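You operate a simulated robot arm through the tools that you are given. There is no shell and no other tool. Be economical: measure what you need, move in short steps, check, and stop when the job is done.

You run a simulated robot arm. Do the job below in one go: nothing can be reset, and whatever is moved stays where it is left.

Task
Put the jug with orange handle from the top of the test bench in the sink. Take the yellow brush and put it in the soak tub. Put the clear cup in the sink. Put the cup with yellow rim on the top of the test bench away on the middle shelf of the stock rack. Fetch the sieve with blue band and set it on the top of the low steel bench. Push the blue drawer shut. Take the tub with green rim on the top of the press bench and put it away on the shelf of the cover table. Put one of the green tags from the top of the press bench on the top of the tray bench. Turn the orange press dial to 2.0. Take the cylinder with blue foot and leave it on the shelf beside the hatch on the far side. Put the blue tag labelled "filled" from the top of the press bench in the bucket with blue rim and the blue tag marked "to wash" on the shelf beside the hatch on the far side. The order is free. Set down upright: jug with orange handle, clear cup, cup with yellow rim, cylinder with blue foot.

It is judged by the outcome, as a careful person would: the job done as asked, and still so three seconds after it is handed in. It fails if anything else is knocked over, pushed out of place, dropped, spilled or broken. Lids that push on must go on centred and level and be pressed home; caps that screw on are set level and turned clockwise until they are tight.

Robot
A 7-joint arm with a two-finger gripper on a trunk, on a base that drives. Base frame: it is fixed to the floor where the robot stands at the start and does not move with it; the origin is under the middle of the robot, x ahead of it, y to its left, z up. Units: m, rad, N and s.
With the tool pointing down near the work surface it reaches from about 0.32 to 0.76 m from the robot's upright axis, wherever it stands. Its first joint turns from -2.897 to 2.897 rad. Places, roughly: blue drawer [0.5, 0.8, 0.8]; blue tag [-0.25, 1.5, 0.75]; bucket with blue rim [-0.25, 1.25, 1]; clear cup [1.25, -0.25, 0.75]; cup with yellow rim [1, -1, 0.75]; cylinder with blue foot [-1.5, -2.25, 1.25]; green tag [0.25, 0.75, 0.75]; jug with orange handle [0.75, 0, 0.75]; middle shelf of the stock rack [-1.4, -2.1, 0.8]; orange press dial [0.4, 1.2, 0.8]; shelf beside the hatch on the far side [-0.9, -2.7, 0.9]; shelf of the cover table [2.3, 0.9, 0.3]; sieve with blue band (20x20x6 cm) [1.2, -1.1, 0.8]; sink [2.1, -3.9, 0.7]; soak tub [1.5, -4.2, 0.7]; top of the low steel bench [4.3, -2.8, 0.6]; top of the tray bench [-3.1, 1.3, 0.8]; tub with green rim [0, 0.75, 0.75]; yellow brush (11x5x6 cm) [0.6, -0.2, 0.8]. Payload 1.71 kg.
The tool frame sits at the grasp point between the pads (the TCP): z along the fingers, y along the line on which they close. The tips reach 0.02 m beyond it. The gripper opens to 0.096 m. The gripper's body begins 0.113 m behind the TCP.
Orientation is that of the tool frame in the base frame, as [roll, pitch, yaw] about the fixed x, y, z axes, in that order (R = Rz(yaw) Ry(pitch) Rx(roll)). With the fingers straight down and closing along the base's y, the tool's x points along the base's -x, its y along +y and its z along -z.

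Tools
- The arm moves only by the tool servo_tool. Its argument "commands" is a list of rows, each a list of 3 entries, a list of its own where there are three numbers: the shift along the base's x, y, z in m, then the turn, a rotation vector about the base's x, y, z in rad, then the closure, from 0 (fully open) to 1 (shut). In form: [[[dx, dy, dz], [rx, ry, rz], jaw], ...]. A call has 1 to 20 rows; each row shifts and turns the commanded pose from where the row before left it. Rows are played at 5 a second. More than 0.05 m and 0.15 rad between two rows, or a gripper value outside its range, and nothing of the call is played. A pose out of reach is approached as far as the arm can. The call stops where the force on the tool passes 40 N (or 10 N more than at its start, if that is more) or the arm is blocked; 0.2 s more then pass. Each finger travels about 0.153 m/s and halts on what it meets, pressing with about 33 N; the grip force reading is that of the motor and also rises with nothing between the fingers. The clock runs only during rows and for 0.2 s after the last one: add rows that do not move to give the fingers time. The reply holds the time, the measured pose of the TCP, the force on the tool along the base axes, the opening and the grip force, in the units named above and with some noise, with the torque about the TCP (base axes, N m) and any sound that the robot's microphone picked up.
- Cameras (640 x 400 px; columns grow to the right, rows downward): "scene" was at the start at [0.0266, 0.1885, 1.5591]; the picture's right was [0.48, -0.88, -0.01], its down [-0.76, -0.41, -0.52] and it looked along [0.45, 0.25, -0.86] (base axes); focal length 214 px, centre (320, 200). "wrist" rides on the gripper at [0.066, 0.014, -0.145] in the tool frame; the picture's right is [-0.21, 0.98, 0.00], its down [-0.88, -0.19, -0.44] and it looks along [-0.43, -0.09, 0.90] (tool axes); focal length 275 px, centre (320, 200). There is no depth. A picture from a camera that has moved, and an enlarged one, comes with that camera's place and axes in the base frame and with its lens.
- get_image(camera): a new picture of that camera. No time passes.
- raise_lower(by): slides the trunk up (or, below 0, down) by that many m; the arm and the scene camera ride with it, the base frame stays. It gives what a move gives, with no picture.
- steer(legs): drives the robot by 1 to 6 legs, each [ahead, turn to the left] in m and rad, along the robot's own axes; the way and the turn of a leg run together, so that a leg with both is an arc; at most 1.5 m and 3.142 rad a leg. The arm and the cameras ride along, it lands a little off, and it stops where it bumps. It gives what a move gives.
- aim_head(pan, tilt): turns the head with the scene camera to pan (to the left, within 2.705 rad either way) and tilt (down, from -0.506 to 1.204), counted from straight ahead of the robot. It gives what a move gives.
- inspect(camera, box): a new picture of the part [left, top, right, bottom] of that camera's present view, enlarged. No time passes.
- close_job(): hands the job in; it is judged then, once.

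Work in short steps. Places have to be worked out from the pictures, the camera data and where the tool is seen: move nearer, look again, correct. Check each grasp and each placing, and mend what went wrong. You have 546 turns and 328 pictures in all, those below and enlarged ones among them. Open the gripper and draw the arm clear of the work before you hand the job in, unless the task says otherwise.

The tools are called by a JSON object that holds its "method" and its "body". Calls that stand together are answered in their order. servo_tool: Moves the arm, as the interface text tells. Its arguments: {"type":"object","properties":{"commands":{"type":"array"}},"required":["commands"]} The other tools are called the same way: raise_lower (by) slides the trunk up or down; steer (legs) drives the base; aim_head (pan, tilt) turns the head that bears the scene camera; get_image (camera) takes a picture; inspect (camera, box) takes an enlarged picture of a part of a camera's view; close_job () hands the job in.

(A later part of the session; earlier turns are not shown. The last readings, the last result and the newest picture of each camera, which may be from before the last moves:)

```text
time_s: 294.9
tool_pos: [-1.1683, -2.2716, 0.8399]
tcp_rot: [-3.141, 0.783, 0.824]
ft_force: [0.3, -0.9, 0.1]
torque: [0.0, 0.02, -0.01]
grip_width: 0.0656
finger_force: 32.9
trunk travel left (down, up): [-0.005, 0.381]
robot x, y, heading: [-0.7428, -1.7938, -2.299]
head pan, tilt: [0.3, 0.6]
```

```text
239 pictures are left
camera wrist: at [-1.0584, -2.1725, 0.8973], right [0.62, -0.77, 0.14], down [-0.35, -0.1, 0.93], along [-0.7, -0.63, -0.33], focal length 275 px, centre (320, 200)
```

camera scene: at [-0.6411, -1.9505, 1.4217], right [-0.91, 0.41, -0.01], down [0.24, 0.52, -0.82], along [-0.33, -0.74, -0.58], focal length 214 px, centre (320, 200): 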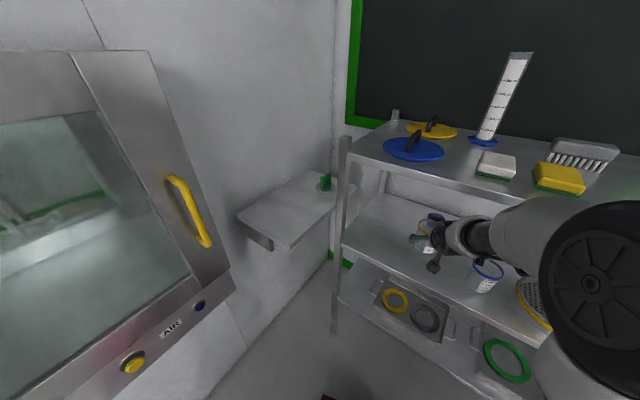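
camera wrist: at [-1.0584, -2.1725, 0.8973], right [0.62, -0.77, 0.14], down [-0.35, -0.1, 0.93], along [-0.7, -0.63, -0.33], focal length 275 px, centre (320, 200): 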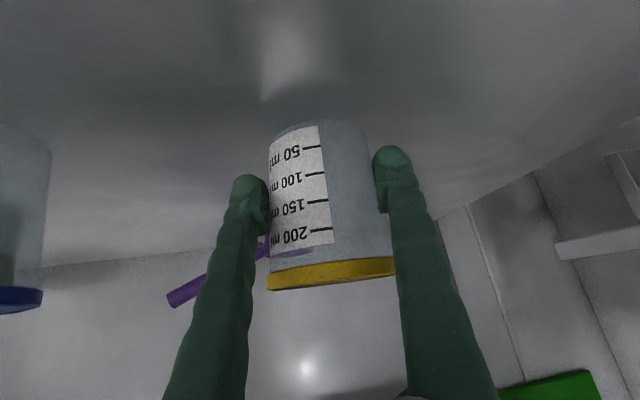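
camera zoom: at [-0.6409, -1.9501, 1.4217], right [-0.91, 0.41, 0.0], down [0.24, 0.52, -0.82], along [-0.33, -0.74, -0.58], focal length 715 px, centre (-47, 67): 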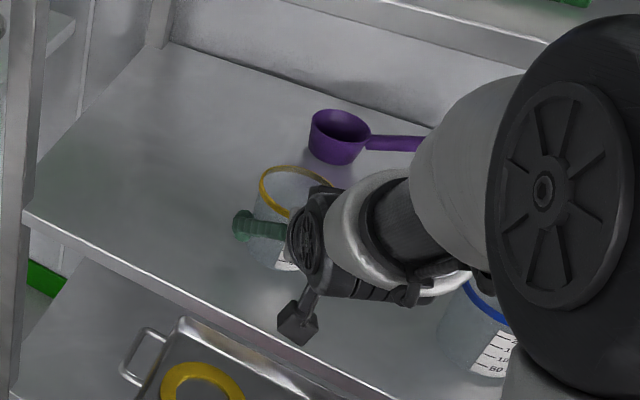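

Not yet touching; I continue down.

{"method": "servo_tool", "body": {"commands": [[[0, 0, -0.005], [0, 0, 0], 0.7], [[0, 0, -0.004], [0, 0, 0], 0.7], [[0, 0, 0], [0, 0, 0], 0.7]]}}

```text
time_s: 295.7
tool_pos: [-1.1696, -2.2719, 0.8317]
tcp_rot: [-3.14, 0.782, 0.826]
ft_force: [0.8, -0.3, 0.1]
torque: [0.01, 0.02, 0.01]
grip_width: 0.0652
finger_force: 32.6
trunk travel left (down, up): [-0.005, 0.381]
robot x, y, heading: [-0.7447, -1.797, -2.297]
head pan, tilt: [0.3, 0.6]
```

{"method": "servo_tool", "body": {"commands": [[[0, 0, -0.005], [0, 0, 0], 0.7], [[0, 0, -0.004], [0, 0, 0], 0.7], [[0, 0, 0], [0, 0, 0], 0.7]]}}

```text
time_s: 296.5
tool_pos: [-1.1688, -2.2708, 0.8229]
tcp_rot: [-3.141, 0.783, 0.824]
ft_force: [4.5, 2.1, 14.7]
torque: [-0.31, 0.08, 0.06]
grip_width: 0.0627
finger_force: 33.1
trunk travel left (down, up): [-0.005, 0.381]
robot x, y, heading: [-0.7445, -1.7924, -2.296]
head pan, tilt: [0.3, 0.6]
```

Contact. I release slowly and draw back along the tool axis.

{"method": "servo_tool", "body": {"commands": [[[0, 0, 0.002], [0, 0, 0], 0.5], [[0, 0, 0], [0, 0, 0], 0.2], [[0, 0, 0], [0, 0, 0], 0], [[0, 0, 0], [0, 0, 0], 0], [[0.014, 0.015, 0.02], [0, 0, 0], 0], [[0.02, 0.021, 0.03], [0, 0, 0], 0], [[0.02, 0.021, 0.03], [0, 0, 0], 0], [[0.03, 0.032, 0.01], [0, 0, 0], 0], [[0.03, 0.032, 0.0], [0, 0, 0], 0], [[0.03, 0.032, 0], [0, 0, 0], 0], [[0, 0, 0], [0, 0, 0], 0]]}}

{"method": "get_image", "body": {"camera": "scene"}}

{"method": "get_image", "body": {"camera": "wrist"}}

```text
time_s: 298.9
tool_pos: [-1.0312, -2.1236, 0.9172]
tcp_rot: [-3.139, 0.778, 0.828]
ft_force: [-1.1, -0.4, 0.4]
torque: [0.03, 0.0, -0.01]
grip_width: 0.0957
finger_force: 0.1
out of reach, approached as far as the arm can: row 10
trunk travel left (down, up): [-0.005, 0.381]
robot x, y, heading: [-0.744, -1.7949, -2.291]
head pan, tilt: [0.3, 0.6]
```

```text
238 pictures are left
camera scene: at [-0.6411, -1.9505, 1.4216], right [-0.91, 0.41, 0.0], down [0.24, 0.53, -0.82], along [-0.33, -0.74, -0.58], focal length 214 px, centre (320, 200)
```

scene: 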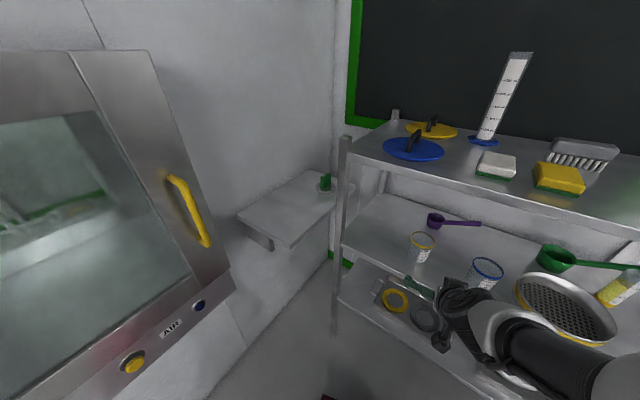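

```text
237 pictures are left
camera wrist: at [-0.9205, -2.0244, 0.9743], right [0.62, -0.77, 0.14], down [-0.35, -0.1, 0.93], along [-0.7, -0.63, -0.33], focal length 275 px, centre (320, 200)
```

wrist: 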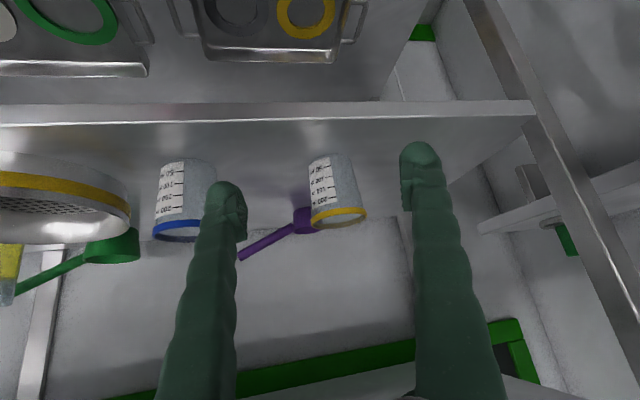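

The cup stands upright on the middle shelf. Next the graduated cylinder: foot at about (-1.432, -2.364, 1.165), top ≈1.41. I raise the trunk first.

{"method": "servo_tool", "body": {"commands": [[[0.02, 0.025, 0.0], [0, 0, 0], 0], [[0, 0, 0], [0, 0, 0], 0]]}}

{"method": "raise_lower", "body": {"by": 0.3}}

{"method": "get_image", "body": {"camera": "scene"}}

```text
time_s: 299.5
tool_pos: [-1.022, -2.1147, 0.9352]
tcp_rot: [3.141, 0.778, 0.826]
ft_force: [1.1, -0.3, 0.6]
torque: [0.02, 0.03, -0.03]
grip_width: 0.0959
finger_force: 0.0
out of reach, approached as far as the arm can: row 1
trunk travel left (down, up): [-0.005, 0.381]
robot x, y, heading: [-0.7467, -1.7948, -2.295]
head pan, tilt: [0.3, 0.6]
```

```text
time_s: 302.5
tool_pos: [-1.0224, -2.1147, 1.234]
tcp_rot: [-3.14, 0.778, 0.825]
ft_force: [-0.1, -1.0, -1.2]
torque: [0.0, 0.02, 0.03]
grip_width: 0.096
finger_force: 0.1
trunk travel left (down, up): [-0.305, 0.081]
robot x, y, heading: [-0.7429, -1.7929, -2.299]
head pan, tilt: [0.3, 0.6]
```

```text
236 pictures are left
camera scene: at [-0.644, -1.9537, 1.7212], right [-0.91, 0.41, 0.0], down [0.24, 0.52, -0.82], along [-0.34, -0.74, -0.58], focal length 214 px, centre (320, 200)
```

scene: 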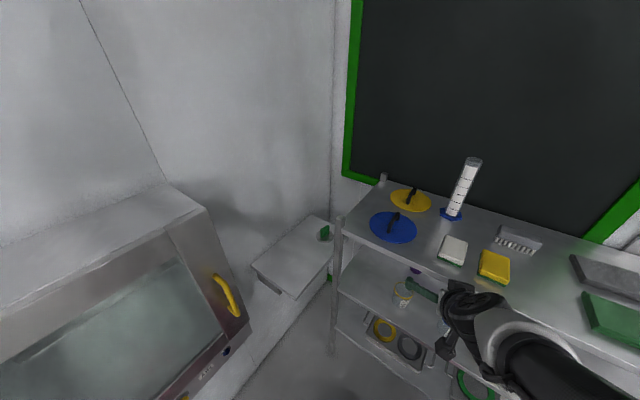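

I turn towards the cylinder and creep 7 cm closer.

{"method": "steer", "body": {"legs": [[0, -0.15], [0.07, 0]]}}

{"method": "servo_tool", "body": {"commands": [[[0, 0, 0.015], [-0.0787, 0.0735, 0], 0], [[0, 0, 0.015], [-0.0787, 0.0735, 0], 0], [[0, 0, 0.015], [-0.0787, 0.0735, 0], 0], [[0, 0, 0.015], [-0.0787, 0.0735, 0], 0], [[0, 0, 0], [0, 0, 0], 0]]}}

{"method": "get_image", "body": {"camera": "wrist"}}

{"method": "get_image", "body": {"camera": "scene"}}

```text
time_s: 304.3
tool_pos: [-1.0994, -2.0942, 1.2457]
tcp_rot: [-3.141, 0.803, 0.673]
ft_force: [-0.6, -0.8, 0.0]
torque: [0.1, -0.12, -0.02]
grip_width: 0.0958
finger_force: 0.0
trunk travel left (down, up): [-0.305, 0.081]
robot x, y, heading: [-0.7992, -1.8412, -2.449]
head pan, tilt: [0.3, 0.6]
```

```text
time_s: 305.5
tool_pos: [-1.1489, -2.1383, 1.3494]
tcp_rot: [2.981, 1.207, 0.533]
ft_force: [0.1, -1.2, 0.7]
torque: [0.03, -0.02, 0.0]
grip_width: 0.096
finger_force: 0.1
out of reach, approached as far as the arm can: row 1, 2, 3, 4
trunk travel left (down, up): [-0.305, 0.081]
robot x, y, heading: [-0.8015, -1.8357, -2.451]
head pan, tilt: [0.3, 0.6]
```

```text
235 pictures are left
camera wrist: at [-1.0174, -2.05, 1.34], right [0.55, -0.79, 0.25], down [-0.07, 0.25, 0.96], along [-0.83, -0.55, 0.09], focal length 275 px, centre (320, 200)
```

wrist: 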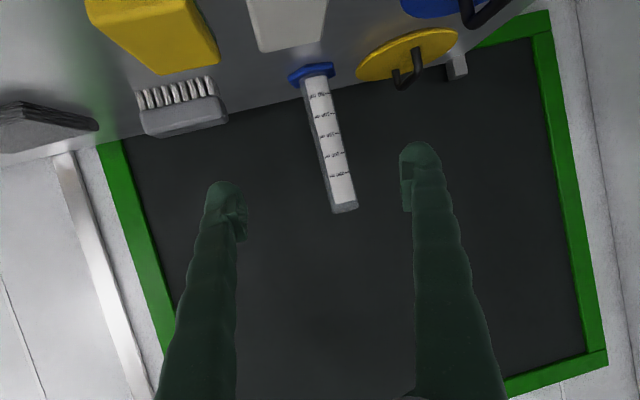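

```text
234 pictures are left
camera scene: at [-0.6848, -1.9801, 1.7219], right [-0.84, 0.55, 0.0], down [0.3, 0.47, -0.83], along [-0.46, -0.7, -0.55], focal length 214 px, centre (320, 200)
```

scene: 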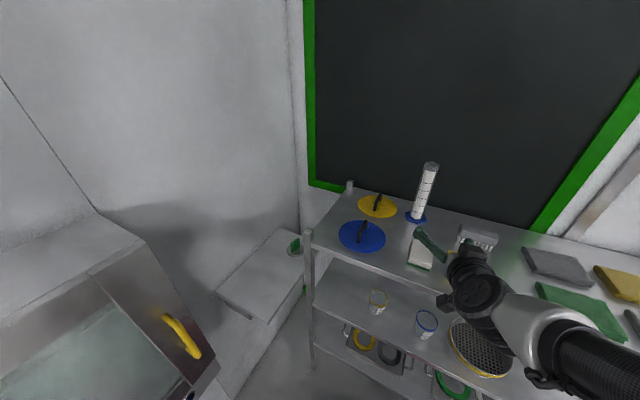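

The cylinder is well in line. I level the small roll and advance towards it at z≈1.30.

{"method": "servo_tool", "body": {"commands": [[[-0.035, -0.028, -0.015], [0.0435, 0.037, 0.0214], 0], [[-0.035, -0.028, -0.015], [0, 0, 0], 0], [[-0.035, -0.028, -0.015], [0, 0, 0], 0], [[-0.035, -0.028, -0.004], [0, 0, 0], 0], [[0, 0, 0], [0, 0, 0], 0]]}}

{"method": "get_image", "body": {"camera": "wrist"}}

{"method": "get_image", "body": {"camera": "scene"}}

```text
time_s: 306.7
tool_pos: [-1.2932, -2.2492, 1.2962]
tcp_rot: [3.128, 1.213, 0.694]
ft_force: [0.2, 0.3, -0.8]
torque: [-0.02, -0.02, -0.03]
grip_width: 0.0962
finger_force: 0.1
trunk travel left (down, up): [-0.305, 0.081]
robot x, y, heading: [-0.8014, -1.8428, -2.45]
head pan, tilt: [0.3, 0.6]
```

```text
233 pictures are left
camera wrist: at [-1.1639, -2.1586, 1.2857], right [0.58, -0.79, 0.2], down [-0.04, 0.22, 0.98], along [-0.81, -0.57, 0.09], focal length 275 px, centre (320, 200)
```

wrist: 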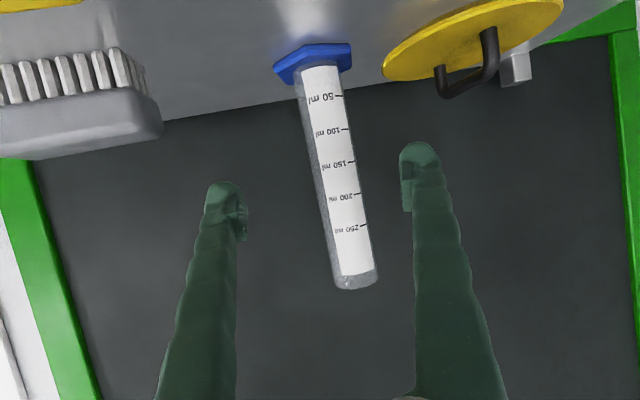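

```text
232 pictures are left
camera scene: at [-0.7232, -2.0119, 1.721], right [-0.84, 0.55, 0.0], down [0.32, 0.48, -0.82], along [-0.44, -0.69, -0.58], focal length 214 px, centre (320, 200)
```

scene: 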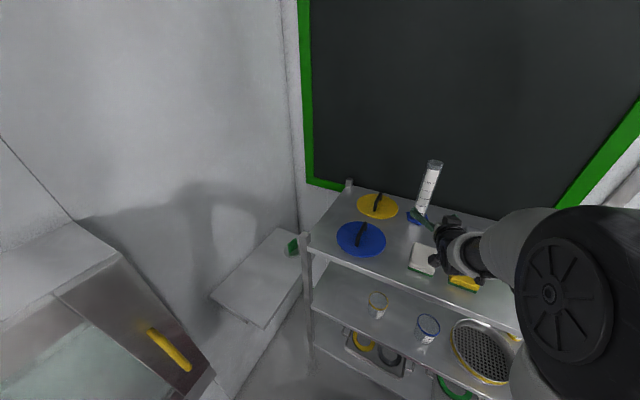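

Lateral offset is about 2 cm; I correct it and move forward so the fingers straddle the cylinder.

{"method": "servo_tool", "body": {"commands": [[[0.0116, -0.0158, 0], [0, 0, 0], 0], [[-0.0333, -0.0277, 0], [0, 0, 0], 0], [[-0.0333, -0.0277, 0], [0, 0, 0], 0], [[-0.0333, -0.0277, 0], [0, 0, 0], 0], [[0, 0, 0], [0, 0, 0], 0]]}}

{"method": "get_image", "body": {"camera": "wrist"}}

```text
time_s: 307.9
tool_pos: [-1.3823, -2.3518, 1.2996]
tcp_rot: [3.13, 1.215, 0.694]
ft_force: [0.7, 1.2, 0.9]
torque: [-0.05, 0.03, -0.02]
grip_width: 0.096
finger_force: 0.1
trunk travel left (down, up): [-0.305, 0.081]
robot x, y, heading: [-0.7981, -1.8431, -2.448]
head pan, tilt: [0.3, 0.6]
```

```text
231 pictures are left
camera wrist: at [-1.2529, -2.2586, 1.288], right [0.58, -0.79, 0.2], down [-0.04, 0.22, 0.98], along [-0.81, -0.57, 0.09], focal length 275 px, centre (320, 200)
```

wrist: 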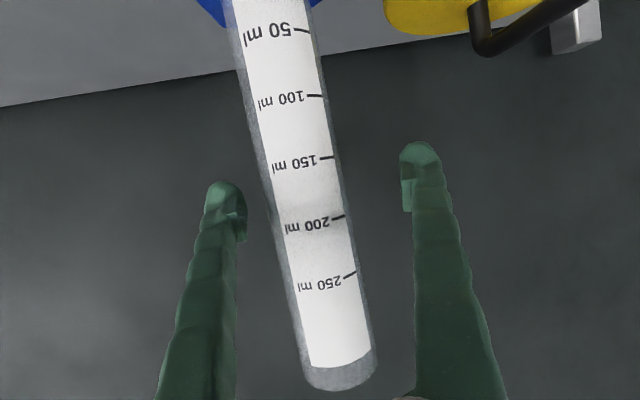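

The cylinder is between the pads at the right depth. I close.

{"method": "servo_tool", "body": {"commands": [[[-0.006, -0.001, 0], [0, 0, 0], 0.2], [[0, 0, 0], [0, 0, 0], 0.45], [[0, 0, 0], [0, 0, 0], 0.8], [[0, 0, 0], [0, 0, 0], 0.8], [[0, 0, 0], [0, 0, 0], 0.8]]}}

{"method": "get_image", "body": {"camera": "wrist"}}

```text
time_s: 309.1
tool_pos: [-1.3884, -2.3515, 1.2989]
tcp_rot: [3.129, 1.213, 0.694]
ft_force: [0.6, -1.3, 3.2]
torque: [-0.26, -0.16, 0.01]
grip_width: 0.0473
finger_force: 32.9
trunk travel left (down, up): [-0.305, 0.081]
robot x, y, heading: [-0.7997, -1.8392, -2.452]
head pan, tilt: [0.3, 0.6]
```

```text
230 pictures are left
camera wrist: at [-1.259, -2.2606, 1.2881], right [0.58, -0.79, 0.2], down [-0.04, 0.22, 0.98], along [-0.81, -0.57, 0.1], focal length 275 px, centre (320, 200)
```

wrist: 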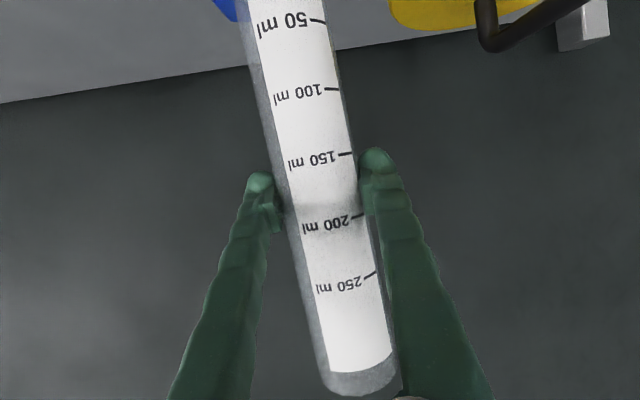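

Gripped. I lift 6 cm and check it hangs straight.

{"method": "servo_tool", "body": {"commands": [[[0, 0, 0.02], [0, 0, 0], 0.8], [[0, 0, 0.03], [0, 0, 0], 0.8], [[0, 0, 0.03], [0, 0, 0], 0.8], [[0, 0, 0], [0, 0, 0], 0.8]]}}

{"method": "get_image", "body": {"camera": "wrist"}}

{"method": "get_image", "body": {"camera": "scene"}}

```text
time_s: 310.1
tool_pos: [-1.3894, -2.3524, 1.3799]
tcp_rot: [3.129, 1.212, 0.695]
ft_force: [-0.7, -0.7, -1.6]
torque: [-0.02, -0.03, 0.04]
grip_width: 0.0469
finger_force: 33.0
trunk travel left (down, up): [-0.305, 0.081]
robot x, y, heading: [-0.8013, -1.8396, -2.45]
head pan, tilt: [0.3, 0.6]
```

```text
229 pictures are left
camera wrist: at [-1.2595, -2.2604, 1.369], right [0.58, -0.79, 0.2], down [-0.04, 0.21, 0.98], along [-0.81, -0.57, 0.09], focal length 275 px, centre (320, 200)
```

wrist: 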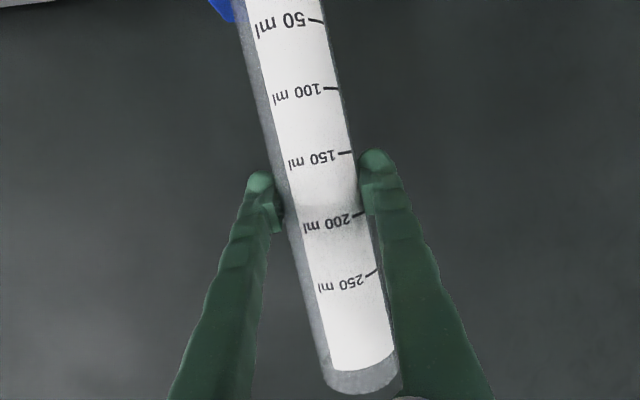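

```text
228 pictures are left
camera scene: at [-0.7247, -2.0132, 1.721], right [-0.84, 0.55, -0.01], down [0.32, 0.48, -0.82], along [-0.44, -0.69, -0.58], focal length 214 px, centre (320, 200)
```

scene: 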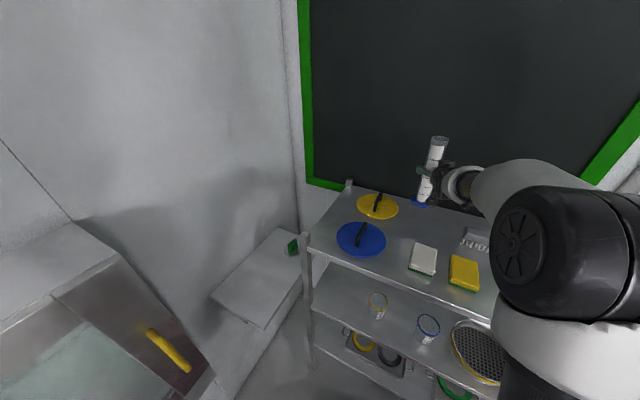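

The cylinder is held upright. I back the arm out of the rack.

{"method": "servo_tool", "body": {"commands": [[[0.0, 0.0, 0.02], [0, 0, 0], 0.8], [[0.035, 0.03, 0], [0, 0, 0], 0.8], [[0.035, 0.03, 0], [0, 0, 0], 0.8], [[0.035, 0.03, 0], [0, 0, 0], 0.8], [[0.035, 0.03, 0], [0, 0, 0], 0.8], [[0.035, 0.03, 0], [0, 0, 0], 0.8], [[0.035, 0.03, 0], [0, 0, 0], 0.8], [[0, 0, 0], [0, 0, 0], 0.8]]}}

```text
time_s: 311.9
tool_pos: [-1.1782, -2.1738, 1.3962]
tcp_rot: [3.133, 1.212, 0.702]
ft_force: [-0.4, -0.4, -1.6]
torque: [0.02, 0.0, 0.03]
grip_width: 0.0469
finger_force: 33.0
trunk travel left (down, up): [-0.305, 0.081]
robot x, y, heading: [-0.7969, -1.8376, -2.445]
head pan, tilt: [0.3, 0.6]
```

{"method": "steer", "body": {"legs": [[0, -0.04], [-0.41, 0], [0, 0.585]]}}

{"method": "aim_head", "body": {"pan": 0.1, "tilt": 0.7}}

{"method": "get_image", "body": {"camera": "scene"}}

```text
time_s: 316.8
tool_pos: [-0.6213, -2.0595, 1.4023]
tcp_rot: [3.132, 1.222, 1.244]
ft_force: [-1.0, -1.3, -0.3]
torque: [0.04, -0.01, 0.02]
grip_width: 0.0468
finger_force: 32.9
trunk travel left (down, up): [-0.305, 0.081]
robot x, y, heading: [-0.4768, -1.5947, -1.899]
head pan, tilt: [0.3, 0.6]
```

```text
time_s: 317.6
tool_pos: [-0.6256, -2.0698, 1.3978]
tcp_rot: [3.135, 1.214, 1.246]
ft_force: [-0.6, 1.5, -0.2]
torque: [-0.05, 0.01, 0.04]
grip_width: 0.0465
finger_force: 33.0
trunk travel left (down, up): [-0.305, 0.081]
robot x, y, heading: [-0.4796, -1.592, -1.898]
head pan, tilt: [0.099, 0.7]
```

```text
227 pictures are left
camera scene: at [-0.3317, -1.674, 1.7129], right [-0.97, 0.23, 0.0], down [0.15, 0.63, -0.76], along [-0.17, -0.74, -0.65], focal length 214 px, centre (320, 200)
```

scene: 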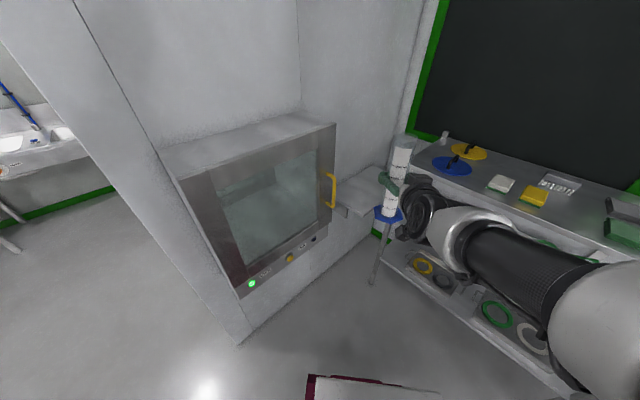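

I lower the trunk so the cylinder's foot is a little above shelf height, then drive straight in.

{"method": "raise_lower", "body": {"by": -0.29}}

{"method": "get_image", "body": {"camera": "scene"}}

{"method": "get_image", "body": {"camera": "wrist"}}

```text
time_s: 320.5
tool_pos: [-0.6229, -2.0644, 1.1092]
tcp_rot: [3.134, 1.219, 1.248]
ft_force: [-0.5, 0.5, -1.8]
torque: [0.02, 0.02, -0.03]
grip_width: 0.0467
finger_force: 33.7
trunk travel left (down, up): [-0.015, 0.371]
robot x, y, heading: [-0.4744, -1.5906, -1.899]
head pan, tilt: [0.099, 0.7]
```

```text
226 pictures are left
camera scene: at [-0.3364, -1.6875, 1.4225], right [-0.97, 0.23, 0.0], down [0.15, 0.64, -0.75], along [-0.17, -0.73, -0.66], focal length 214 px, centre (320, 200)
```

scene: 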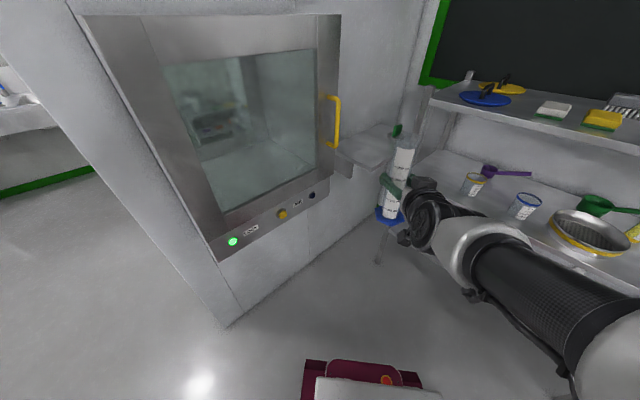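

```text
225 pictures are left
camera wrist: at [-0.5605, -1.9184, 1.0982], right [0.91, -0.37, 0.2], down [-0.14, 0.17, 0.98], along [-0.4, -0.91, 0.1], focal length 275 px, centre (320, 200)
```

wrist: 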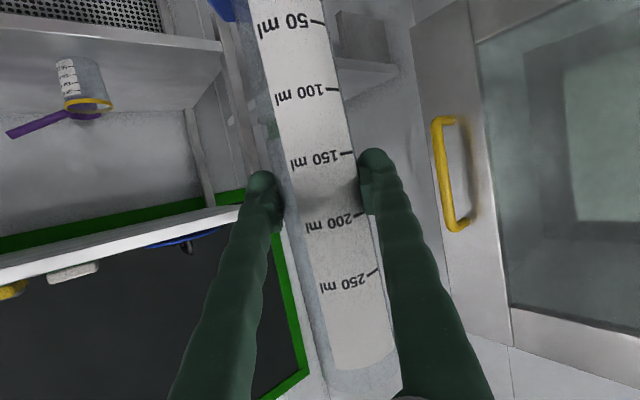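

The way between hatch handle and rack post is clear (±18 cm). I drive in 0.38 m.

{"method": "steer", "body": {"legs": [[0.38, 0]]}}

{"method": "get_image", "body": {"camera": "scene"}}

{"method": "get_image", "body": {"camera": "wrist"}}

```text
time_s: 323.0
tool_pos: [-0.7431, -2.4181, 1.1094]
tcp_rot: [3.134, 1.216, 1.246]
ft_force: [0.3, -0.8, -1.2]
torque: [-0.06, 0.0, -0.01]
grip_width: 0.0466
finger_force: 32.7
trunk travel left (down, up): [-0.015, 0.371]
robot x, y, heading: [-0.5971, -1.9445, -1.897]
head pan, tilt: [0.099, 0.7]
```

```text
224 pictures are left
camera scene: at [-0.4576, -2.0415, 1.4225], right [-0.97, 0.23, 0.0], down [0.15, 0.64, -0.75], along [-0.17, -0.73, -0.66], focal length 214 px, centre (320, 200)
```

scene: 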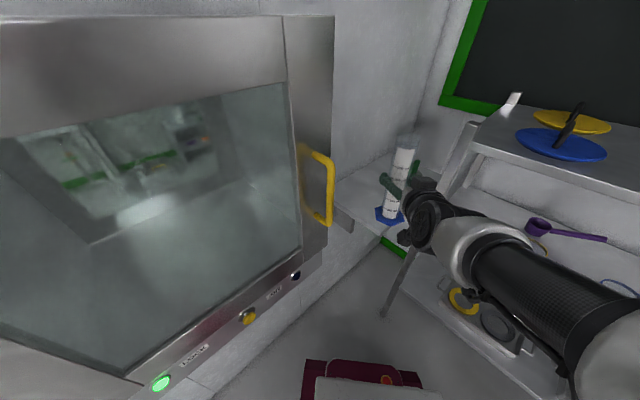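

```text
223 pictures are left
camera wrist: at [-0.6816, -2.2723, 1.0981], right [0.91, -0.37, 0.2], down [-0.14, 0.17, 0.98], along [-0.4, -0.91, 0.1], focal length 275 px, centre (320, 200)
```

wrist: 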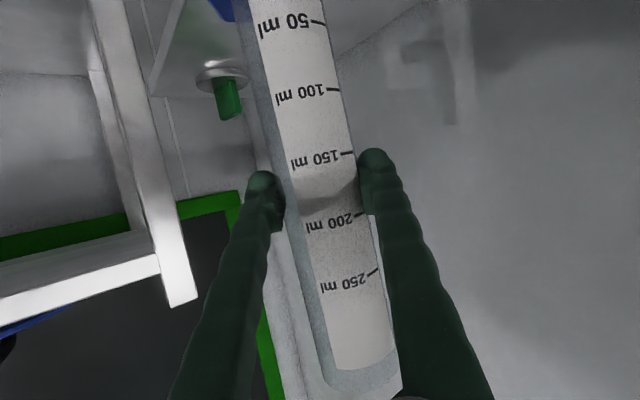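

I move the cylinder in over the shelf, target about (-0.85, -2.63).

{"method": "servo_tool", "body": {"commands": [[[-0.0214, -0.0424, 0], [0, 0, 0], 0.8], [[-0.0214, -0.0424, 0], [0, 0, 0], 0.8], [[-0.0214, -0.0424, 0], [0, 0, 0], 0.8], [[-0.0214, -0.0424, 0], [0, 0, 0], 0.8], [[-0.0214, -0.0424, 0], [0, 0, 0], 0.8], [[0, 0, 0], [0, 0, 0], 0.8]]}}

{"method": "inspect", "body": {"camera": "scene", "box": [300, 100, 500, 260]}}

{"method": "get_image", "body": {"camera": "wrist"}}

```text
time_s: 324.4
tool_pos: [-0.8475, -2.6118, 1.1209]
tcp_rot: [3.133, 1.236, 1.246]
ft_force: [0.0, 0.2, -0.3]
torque: [0.03, -0.02, 0.04]
grip_width: 0.0462
finger_force: 33.5
trunk travel left (down, up): [-0.015, 0.371]
robot x, y, heading: [-0.6007, -1.94, -1.904]
head pan, tilt: [0.099, 0.7]
```

```text
2.50 times, centred on (400, 180) of scene
camera zoom: at [-0.4571, -2.0399, 1.4227], right [-0.97, 0.23, 0.0], down [0.15, 0.64, -0.76], along [-0.17, -0.74, -0.66], focal length 536 px, centre (120, 250)
```

zoom: 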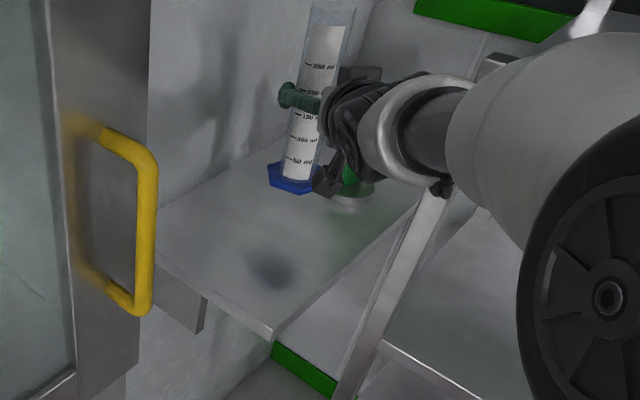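

```text
221 pictures are left
camera wrist: at [-0.7834, -2.466, 1.106], right [0.91, -0.37, 0.2], down [-0.14, 0.18, 0.97], along [-0.4, -0.91, 0.12], focal length 275 px, centre (320, 200)
```

wrist: 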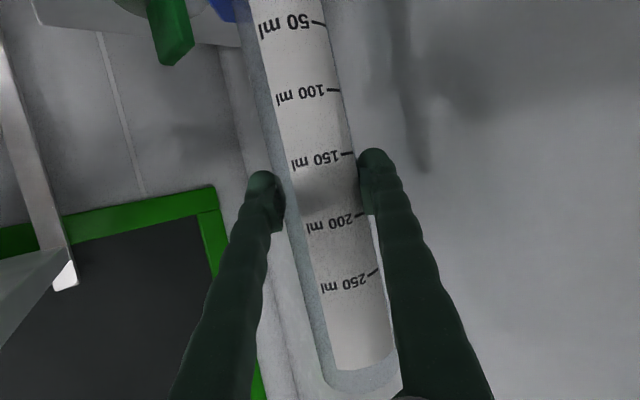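

The foot will land mid-shelf. I level and lower 8 cm, then small steps.

{"method": "servo_tool", "body": {"commands": [[[0, 0, -0.03], [0.022, -0.0074, 0], 0.8], [[0, 0, -0.03], [0, 0, 0], 0.8], [[0, 0, -0.015], [0, 0, 0], 0.8], [[0, 0, 0], [0, 0, 0], 0.8]]}}

{"method": "inspect", "body": {"camera": "scene", "box": [300, 100, 500, 260]}}

```text
time_s: 325.4
tool_pos: [-0.8456, -2.6152, 1.0419]
tcp_rot: [3.133, 1.211, 1.245]
ft_force: [-0.8, -0.1, -0.5]
torque: [-0.03, 0.01, 0.04]
grip_width: 0.0465
finger_force: 33.2
trunk travel left (down, up): [-0.015, 0.371]
robot x, y, heading: [-0.6003, -1.9444, -1.897]
head pan, tilt: [0.099, 0.7]
```

```text
2.50 times, centred on (400, 180) of scene
camera zoom: at [-0.4576, -2.0414, 1.4226], right [-0.97, 0.23, 0.0], down [0.15, 0.64, -0.75], along [-0.17, -0.73, -0.66], focal length 536 px, centre (120, 250)
```

zoom: 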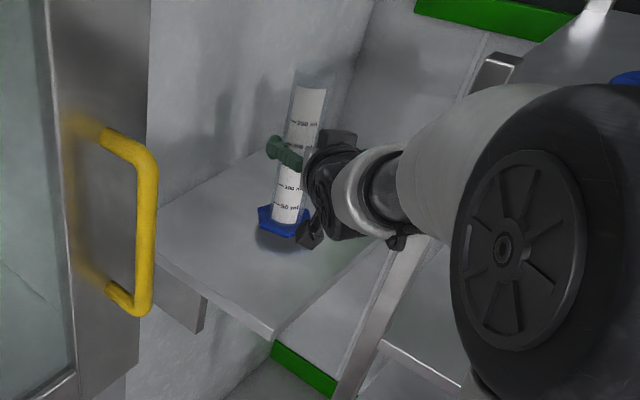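

{"method": "servo_tool", "body": {"commands": [[[0, 0, -0.007], [0, 0, 0], 0.8], [[0, 0, 0], [0, 0, 0], 0.8]]}}

```text
time_s: 326.0
tool_pos: [-0.8449, -2.614, 1.0338]
tcp_rot: [3.134, 1.21, 1.247]
ft_force: [-0.2, 0.6, -0.8]
torque: [-0.02, 0.01, 0.0]
grip_width: 0.0465
finger_force: 33.4
trunk travel left (down, up): [-0.015, 0.371]
robot x, y, heading: [-0.593, -1.9459, -1.901]
head pan, tilt: [0.099, 0.7]
```

Still free; next step.

{"method": "servo_tool", "body": {"commands": [[[0, 0, -0.006], [0, 0, 0], 0.8], [[0, 0, 0], [0, 0, 0], 0.8]]}}

```text
time_s: 326.6
tool_pos: [-0.8452, -2.6125, 1.0299]
tcp_rot: [3.133, 1.21, 1.243]
ft_force: [-0.4, -0.3, 1.5]
torque: [-0.2, -0.18, 0.0]
grip_width: 0.0463
finger_force: 32.8
trunk travel left (down, up): [-0.015, 0.371]
robot x, y, heading: [-0.5947, -1.9421, -1.902]
head pan, tilt: [0.099, 0.7]
```

{"method": "servo_tool", "body": {"commands": [[[0, 0, -0.004], [0, 0, 0], 0.8], [[0, 0, 0], [0, 0, 0], 0.8]]}}

```text
time_s: 327.2
tool_pos: [-0.8447, -2.6131, 1.0285]
tcp_rot: [3.133, 1.219, 1.241]
ft_force: [-1.8, 3.6, 21.9]
torque: [0.03, -0.55, 0.17]
grip_width: 0.0463
finger_force: 32.3
trunk travel left (down, up): [-0.015, 0.371]
robot x, y, heading: [-0.5992, -1.9451, -1.901]
head pan, tilt: [0.099, 0.7]
```

Contact. I relieve 3 mm, open, and back out horizontally along the approach.

{"method": "servo_tool", "body": {"commands": [[[0, 0, 0.003], [0, 0, 0], 0.8], [[0, 0, 0], [0, 0, 0], 0.4], [[0, 0, 0], [0, 0, 0], 0.1], [[0, 0, 0], [0, 0, 0], 0], [[0.01, 0.03, 0.0], [0, 0, 0], 0], [[0.0145, 0.0426, 0.0], [0, 0, 0], 0], [[0.0145, 0.0426, 0.0], [0, 0, 0], 0], [[0.0145, 0.0426, 0.0], [0, 0, 0], 0], [[0, 0, 0], [0, 0, 0], 0]]}}

{"method": "get_image", "body": {"camera": "wrist"}}

{"method": "inspect", "body": {"camera": "scene", "box": [300, 80, 500, 260]}}

```text
time_s: 329.2
tool_pos: [-0.7921, -2.4542, 1.0265]
tcp_rot: [3.135, 1.213, 1.246]
ft_force: [0.0, -0.1, -0.4]
torque: [-0.02, -0.02, 0.0]
grip_width: 0.0958
finger_force: 0.0
trunk travel left (down, up): [-0.015, 0.371]
robot x, y, heading: [-0.5955, -1.948, -1.9]
head pan, tilt: [0.099, 0.7]
```

```text
219 pictures are left
camera wrist: at [-0.7284, -2.3084, 1.0158], right [0.91, -0.38, 0.2], down [-0.14, 0.16, 0.98], along [-0.4, -0.91, 0.09], focal length 275 px, centre (320, 200)
```

wrist: 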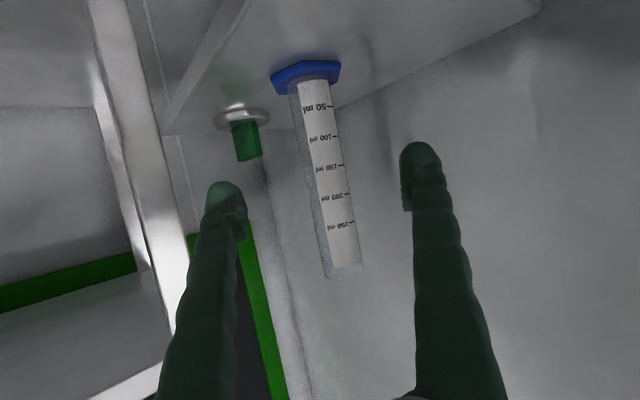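

```text
2.22 times, centred on (400, 170) of scene
camera zoom: at [-0.4574, -2.041, 1.4226], right [-0.97, 0.23, 0.0], down [0.15, 0.64, -0.75], along [-0.17, -0.73, -0.66], focal length 477 px, centre (142, 267)
```

zoom: 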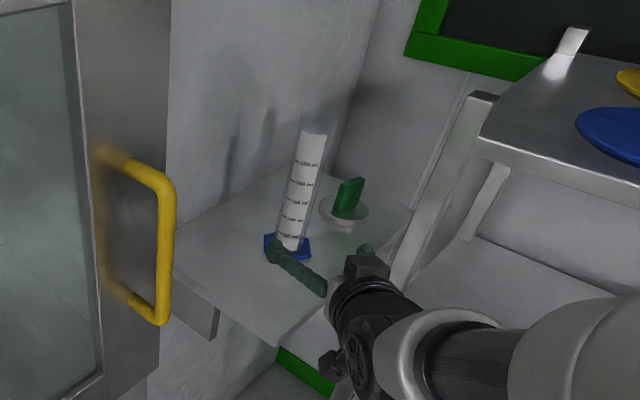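

The cylinder stands upright on the shelf, with room left for the tag. I reverse out, and restore trunk height.

{"method": "steer", "body": {"legs": [[-0.45, 0]]}}

{"method": "raise_lower", "body": {"by": 0.16}}

{"method": "servo_tool", "body": {"commands": [[[0, 0, 0], [0.127, -0.043, 0], 0], [[0, 0, 0], [0.127, -0.043, 0], 0], [[0, 0, 0], [0.127, -0.043, 0], 0], [[0, 0, 0], [0.127, -0.043, 0], 0], [[0, 0, 0], [0.127, -0.043, 0], 0], [[0, 0, 0], [0.127, -0.043, 0], 0], [[0, 0, 0], [0.127, -0.043, 0], 0], [[0, 0, 0], [0.127, -0.043, 0], 0], [[0, 0, 0], [0.127, -0.043, 0], 0], [[0, 0, 0], [0, 0, 0], 0]]}}

```text
time_s: 332.0
tool_pos: [-0.6485, -2.0378, 1.0265]
tcp_rot: [3.134, 1.212, 1.246]
ft_force: [0.6, -0.3, 0.8]
torque: [0.01, 0.02, -0.04]
grip_width: 0.0962
finger_force: 0.0
trunk travel left (down, up): [-0.015, 0.371]
robot x, y, heading: [-0.4533, -1.5262, -1.899]
head pan, tilt: [0.099, 0.7]
```

```text
time_s: 333.8
tool_pos: [-0.6436, -2.0239, 1.1938]
tcp_rot: [3.135, 1.224, 1.248]
ft_force: [0.9, 0.4, 0.2]
torque: [-0.01, -0.01, 0.03]
grip_width: 0.096
finger_force: 0.1
trunk travel left (down, up): [-0.175, 0.211]
robot x, y, heading: [-0.4559, -1.529, -1.898]
head pan, tilt: [0.099, 0.7]
```

```text
time_s: 335.2
tool_pos: [-0.6601, -2.0214, 1.2076]
tcp_rot: [3.118, 0.592, 1.212]
ft_force: [-1.5, 0.8, 0.9]
torque: [-0.11, -0.15, 0.11]
grip_width: 0.096
finger_force: 0.2
out of reach, approached as far as the arm can: row 3
trunk travel left (down, up): [-0.175, 0.211]
robot x, y, heading: [-0.4553, -1.5284, -1.905]
head pan, tilt: [0.099, 0.7]
stopped in row 6: the arm was blocked; the commanded pose is now the measured one
```

Blocked partway, likely a joint limit. I try continuing while drawing the tool in and down a little.

{"method": "servo_tool", "body": {"commands": [[[0.008, 0.03, -0.02], [0.06, -0.02, 0], 0], [[0.008, 0.03, -0.02], [0.06, -0.02, 0], 0], [[0.004, 0.01, -0.02], [0.06, -0.02, 0], 0], [[0, 0, -0.02], [0.06, -0.02, 0], 0], [[0, 0, 0], [0, 0, 0], 0]]}}

```text
time_s: 335.5
tool_pos: [-0.6538, -1.991, 1.2108]
tcp_rot: [3.13, 0.599, 1.22]
ft_force: [-0.9, 1.0, 0.0]
torque: [-0.08, -0.2, 0.1]
grip_width: 0.096
finger_force: 0.2
trunk travel left (down, up): [-0.175, 0.211]
robot x, y, heading: [-0.4502, -1.5293, -1.906]
head pan, tilt: [0.099, 0.7]
stopped in row 1: the arm was blocked; the commanded pose is now the measured one
```

{"method": "get_image", "body": {"camera": "scene"}}

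{"method": "get_image", "body": {"camera": "wrist"}}

```text
217 pictures are left
camera scene: at [-0.3184, -1.6197, 1.5838], right [-0.97, 0.23, 0.0], down [0.15, 0.64, -0.76], along [-0.17, -0.74, -0.65], focal length 214 px, centre (320, 200)
```

scene: 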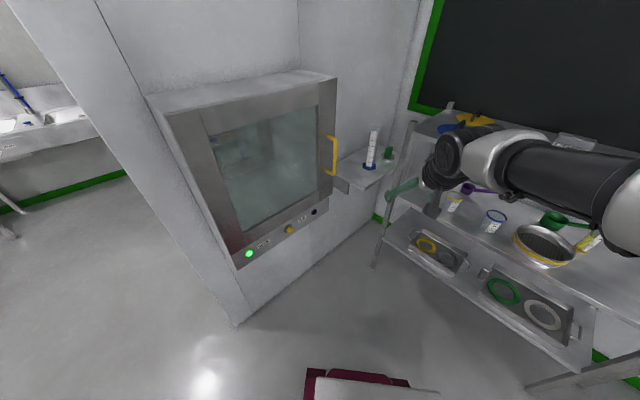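

```text
216 pictures are left
camera wrist: at [-0.5957, -1.8695, 1.2947], right [0.86, -0.49, 0.13], down [-0.34, -0.38, 0.86], along [-0.37, -0.78, -0.5], focal length 275 px, centre (320, 200)
```

wrist: 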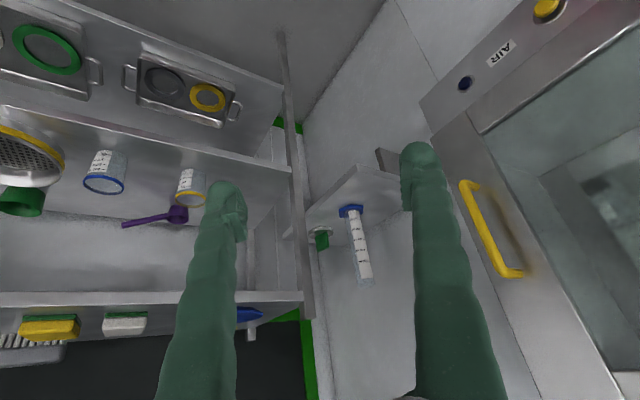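

The arm isn't touching anything; its elbow is swung out. I try untilting while moving the tool outward instead.

{"method": "servo_tool", "body": {"commands": [[[-0.012, -0.035, 0.0], [0.03, -0.01, 0], 0], [[-0.012, -0.035, 0.0], [0.05, -0.018, 0], 0], [[-0.01, -0.03, 0.0], [0.06, -0.02, 0], 0], [[0, 0, 0], [0, 0, 0], 0]]}}

```text
time_s: 336.5
tool_pos: [-0.6799, -2.0941, 1.2052]
tcp_rot: [3.131, 0.437, 1.226]
ft_force: [0.0, 0.6, -0.2]
torque: [-0.03, 0.01, 0.01]
grip_width: 0.0961
finger_force: 0.1
trunk travel left (down, up): [-0.175, 0.211]
robot x, y, heading: [-0.4575, -1.5259, -1.903]
head pan, tilt: [0.099, 0.7]
```

It works outward. I finish untilting at this radius.

{"method": "servo_tool", "body": {"commands": [[[0, 0, -0.01], [0.08, -0.027, 0], 0], [[0, 0, -0.01], [0.08, -0.027, 0], 0], [[0, 0, -0.01], [0.1, -0.034, 0], 0], [[0, 0, -0.01], [0.1, -0.034, 0], 0], [[0, 0, -0.01], [0.053, -0.018, 0], 0], [[0, 0, 0], [0, 0, 0], 0]]}}

```text
time_s: 337.9
tool_pos: [-0.6809, -2.0925, 1.1573]
tcp_rot: [3.139, -0.002, 1.229]
ft_force: [-0.2, 0.3, 1.0]
torque: [0.01, -0.01, -0.02]
grip_width: 0.0962
finger_force: 0.2
trunk travel left (down, up): [-0.175, 0.211]
robot x, y, heading: [-0.4499, -1.5265, -1.903]
head pan, tilt: [0.099, 0.7]
```

{"method": "servo_tool", "body": {"commands": [[[0.015, 0.04, 0], [0, 0, 0], 0], [[0.015, 0.04, 0], [0, 0, 0], 0], [[0.015, 0.04, 0], [0, 0, 0], 0], [[0.01, 0.03, 0], [0, 0, 0], 0], [[0, 0, 0], [0, 0, 0], 0]]}}

{"method": "aim_head", "body": {"pan": -2.5, "tilt": 0.45}}

{"method": "get_image", "body": {"camera": "scene"}}

```text
time_s: 339.1
tool_pos: [-0.6259, -1.944, 1.1554]
tcp_rot: [-3.141, 0.001, 1.226]
ft_force: [1.1, -0.2, -0.9]
torque: [0.01, -0.05, 0.02]
grip_width: 0.0963
finger_force: 0.0
trunk travel left (down, up): [-0.175, 0.211]
robot x, y, heading: [-0.4518, -1.5262, -1.9]
head pan, tilt: [0.099, 0.7]
```

```text
time_s: 341.4
tool_pos: [-0.6247, -1.9431, 1.1559]
tcp_rot: [3.141, 0.0, 1.229]
ft_force: [0.2, -0.2, 0.5]
torque: [-0.01, -0.03, 0.0]
grip_width: 0.096
finger_force: 0.1
trunk travel left (down, up): [-0.175, 0.211]
robot x, y, heading: [-0.4561, -1.5298, -1.903]
head pan, tilt: [-2.499, 0.45]
```

```text
215 pictures are left
camera scene: at [-0.3241, -1.4563, 1.6079], right [0.95, 0.31, 0.01], down [0.14, -0.4, -0.91], along [-0.27, 0.86, -0.42], focal length 214 px, centre (320, 200)
```

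scene: 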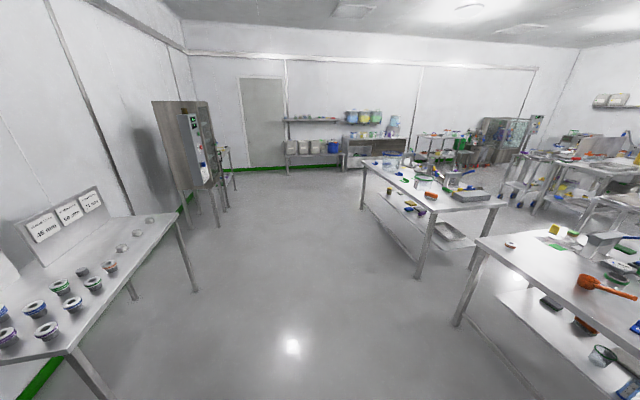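

Free floor ahead. I turn round and drive to the west side of the press bench with the bench on my right.

{"method": "steer", "body": {"legs": [[0, -2.683], [1.3, 0], [1.2, 0], [0, 0.36]]}}

{"method": "aim_head", "body": {"pan": -1.0, "tilt": 0.85}}

{"method": "get_image", "body": {"camera": "scene"}}

```text
time_s: 363.5
tool_pos: [-0.791, 1.3842, 1.1566]
tcp_rot: [-3.142, 0.0, -1.155]
ft_force: [-0.4, 0.5, 0.7]
torque: [-0.01, 0.04, 0.01]
grip_width: 0.096
finger_force: 0.0
trunk travel left (down, up): [-0.175, 0.211]
robot x, y, heading: [-0.6268, 0.9634, 1.998]
head pan, tilt: [-2.499, 0.45]
```

```text
time_s: 365.1
tool_pos: [-0.7834, 1.368, 1.1627]
tcp_rot: [-3.141, 0.014, -1.154]
ft_force: [-0.2, 0.0, -0.1]
torque: [-0.01, 0.0, 0.02]
grip_width: 0.0961
finger_force: 0.1
trunk travel left (down, up): [-0.175, 0.211]
robot x, y, heading: [-0.6257, 0.9652, 2.0]
head pan, tilt: [-1.0, 0.85]
```

```text
214 pictures are left
camera scene: at [-0.7107, 0.9351, 1.5715], right [0.84, -0.54, 0.01], down [-0.4, -0.64, -0.65], along [0.36, 0.54, -0.76], focal length 214 px, centre (320, 200)
```

scene: 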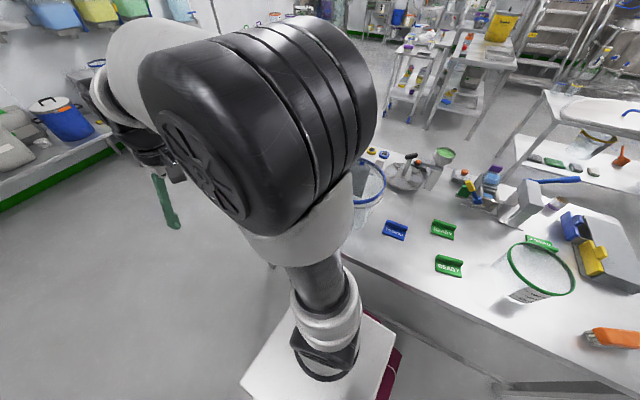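

I swing the arm slightly right to let the wrist camera view the FILLED tag and bucket.

{"method": "servo_tool", "body": {"commands": [[[0.044, 0.0, 0.01], [0, 0, -0.106], 0], [[0.045, 0.005, 0.01], [0, 0, -0.106], 0], [[0.045, 0.008, 0], [0, 0, -0.106], 0], [[0.045, 0.01, 0], [0, 0, -0.106], 0], [[0.045, 0.01, 0], [0, 0, -0.106], 0], [[0, 0, 0], [0, 0, 0], 0]]}}

{"method": "get_image", "body": {"camera": "wrist"}}

{"method": "get_image", "body": {"camera": "scene"}}

```text
time_s: 366.5
tool_pos: [-0.5579, 1.3997, 1.1825]
tcp_rot: [-3.141, 0.015, -1.685]
ft_force: [-1.2, -0.5, 1.2]
torque: [0.03, 0.0, -0.01]
grip_width: 0.0961
finger_force: 0.2
trunk travel left (down, up): [-0.175, 0.211]
robot x, y, heading: [-0.6243, 0.9616, 2.002]
head pan, tilt: [-1.0, 0.85]
```

```text
213 pictures are left
camera wrist: at [-0.5791, 1.3329, 1.3275], right [-0.95, 0.32, 0.0], down [0.28, 0.84, 0.46], along [0.14, 0.44, -0.89], focal length 275 px, centre (320, 200)
```

wrist: 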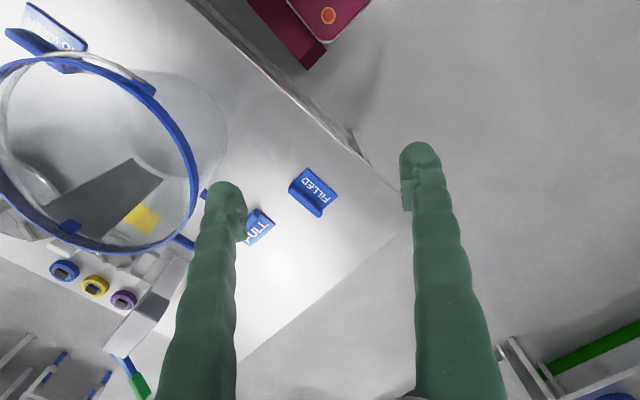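

```text
212 pictures are left
camera scene: at [-0.7106, 0.935, 1.5715], right [0.84, -0.54, 0.01], down [-0.4, -0.64, -0.65], along [0.36, 0.54, -0.76], focal length 214 px, centre (320, 200)
```

scene: 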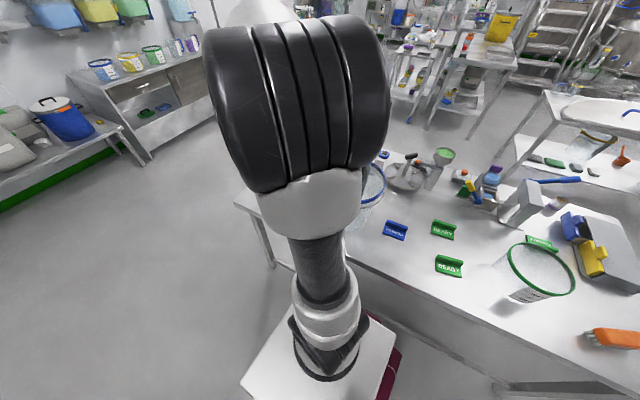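

There is a second blue tag ("FULL"?) beside FILLED. I enlarge to read both.

{"method": "inspect", "body": {"camera": "wrist", "box": [200, 140, 380, 260]}}

{"method": "inspect", "body": {"camera": "wrist", "box": [0, 0, 180, 120]}}

```text
3.33 times, centred on (290, 200) of wrist
camera zoom: at [-0.5791, 1.3329, 1.3275], right [-0.95, 0.32, 0.0], down [0.28, 0.84, 0.46], along [0.14, 0.44, -0.89], focal length 918 px, centre (420, 200)
```

zoom: 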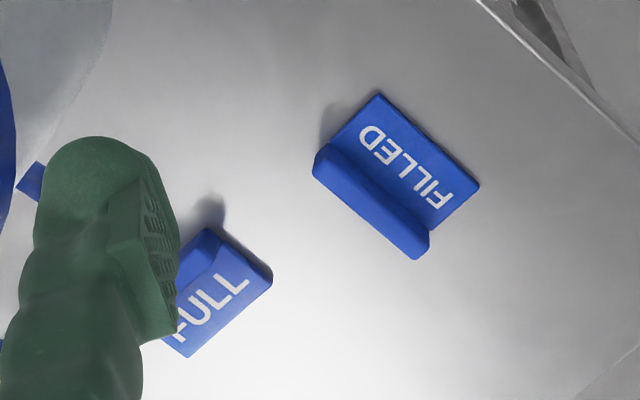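

```text
3.33 times, centred on (90, 60) of wrist
camera zoom: at [-0.5791, 1.3329, 1.3275], right [-0.95, 0.32, 0.0], down [0.28, 0.84, 0.46], along [0.14, 0.44, -0.89], focal length 918 px, centre (1087, 667)
```

zoom: 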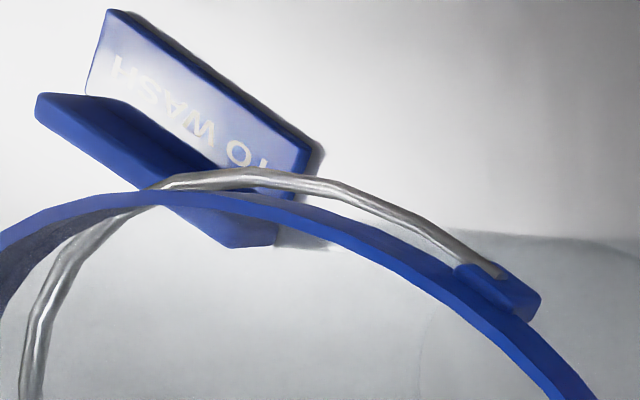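

Now clear: FILLED tag fin centre ≈(-0.471, 1.578), fin along 119°, FULL tag is a decoy. I move above it with the jaws aligned across the fin and half closed.

{"method": "servo_tool", "body": {"commands": [[[0.0176, 0.0356, -0.02], [0, 0, 0.124], 0.4], [[0.0176, 0.0356, -0.02], [0, 0, 0.124], 0.4], [[0.0176, 0.0356, -0.02], [0, 0, 0.124], 0.4], [[0.0176, 0.0356, -0.02], [0, 0, 0.124], 0.4], [[0.0176, 0.0356, -0.02], [0, 0, 0.124], 0.4], [[0, 0, -0.045], [0, 0, 0], 0.4], [[0, 0, -0.045], [0, 0, 0], 0.4], [[0, 0, 0], [0, 0, 0], 0.4]]}}

{"method": "get_image", "body": {"camera": "wrist"}}

```text
time_s: 368.3
tool_pos: [-0.4725, 1.578, 0.9923]
tcp_rot: [-3.141, 0.015, -1.065]
ft_force: [-0.1, -0.2, 0.3]
torque: [0.01, -0.03, 0.02]
grip_width: 0.0574
finger_force: 0.1
trunk travel left (down, up): [-0.175, 0.211]
robot x, y, heading: [-0.6271, 0.9632, 2.005]
head pan, tilt: [-1.0, 0.85]
```

```text
209 pictures are left
camera wrist: at [-0.451, 1.5112, 1.1359], right [-0.96, -0.29, 0.0], down [-0.26, 0.85, 0.46], along [-0.14, 0.44, -0.89], focal length 275 px, centre (320, 200)
```

wrist: 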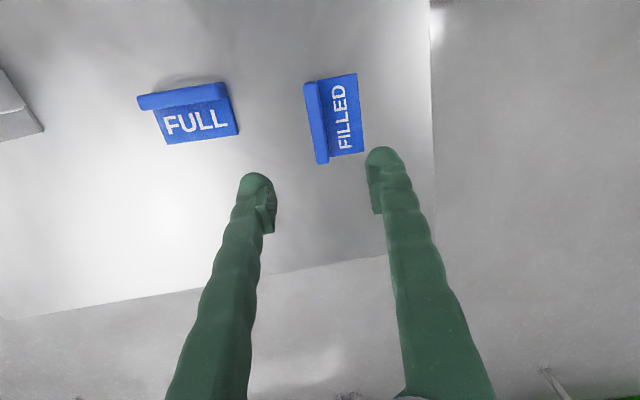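

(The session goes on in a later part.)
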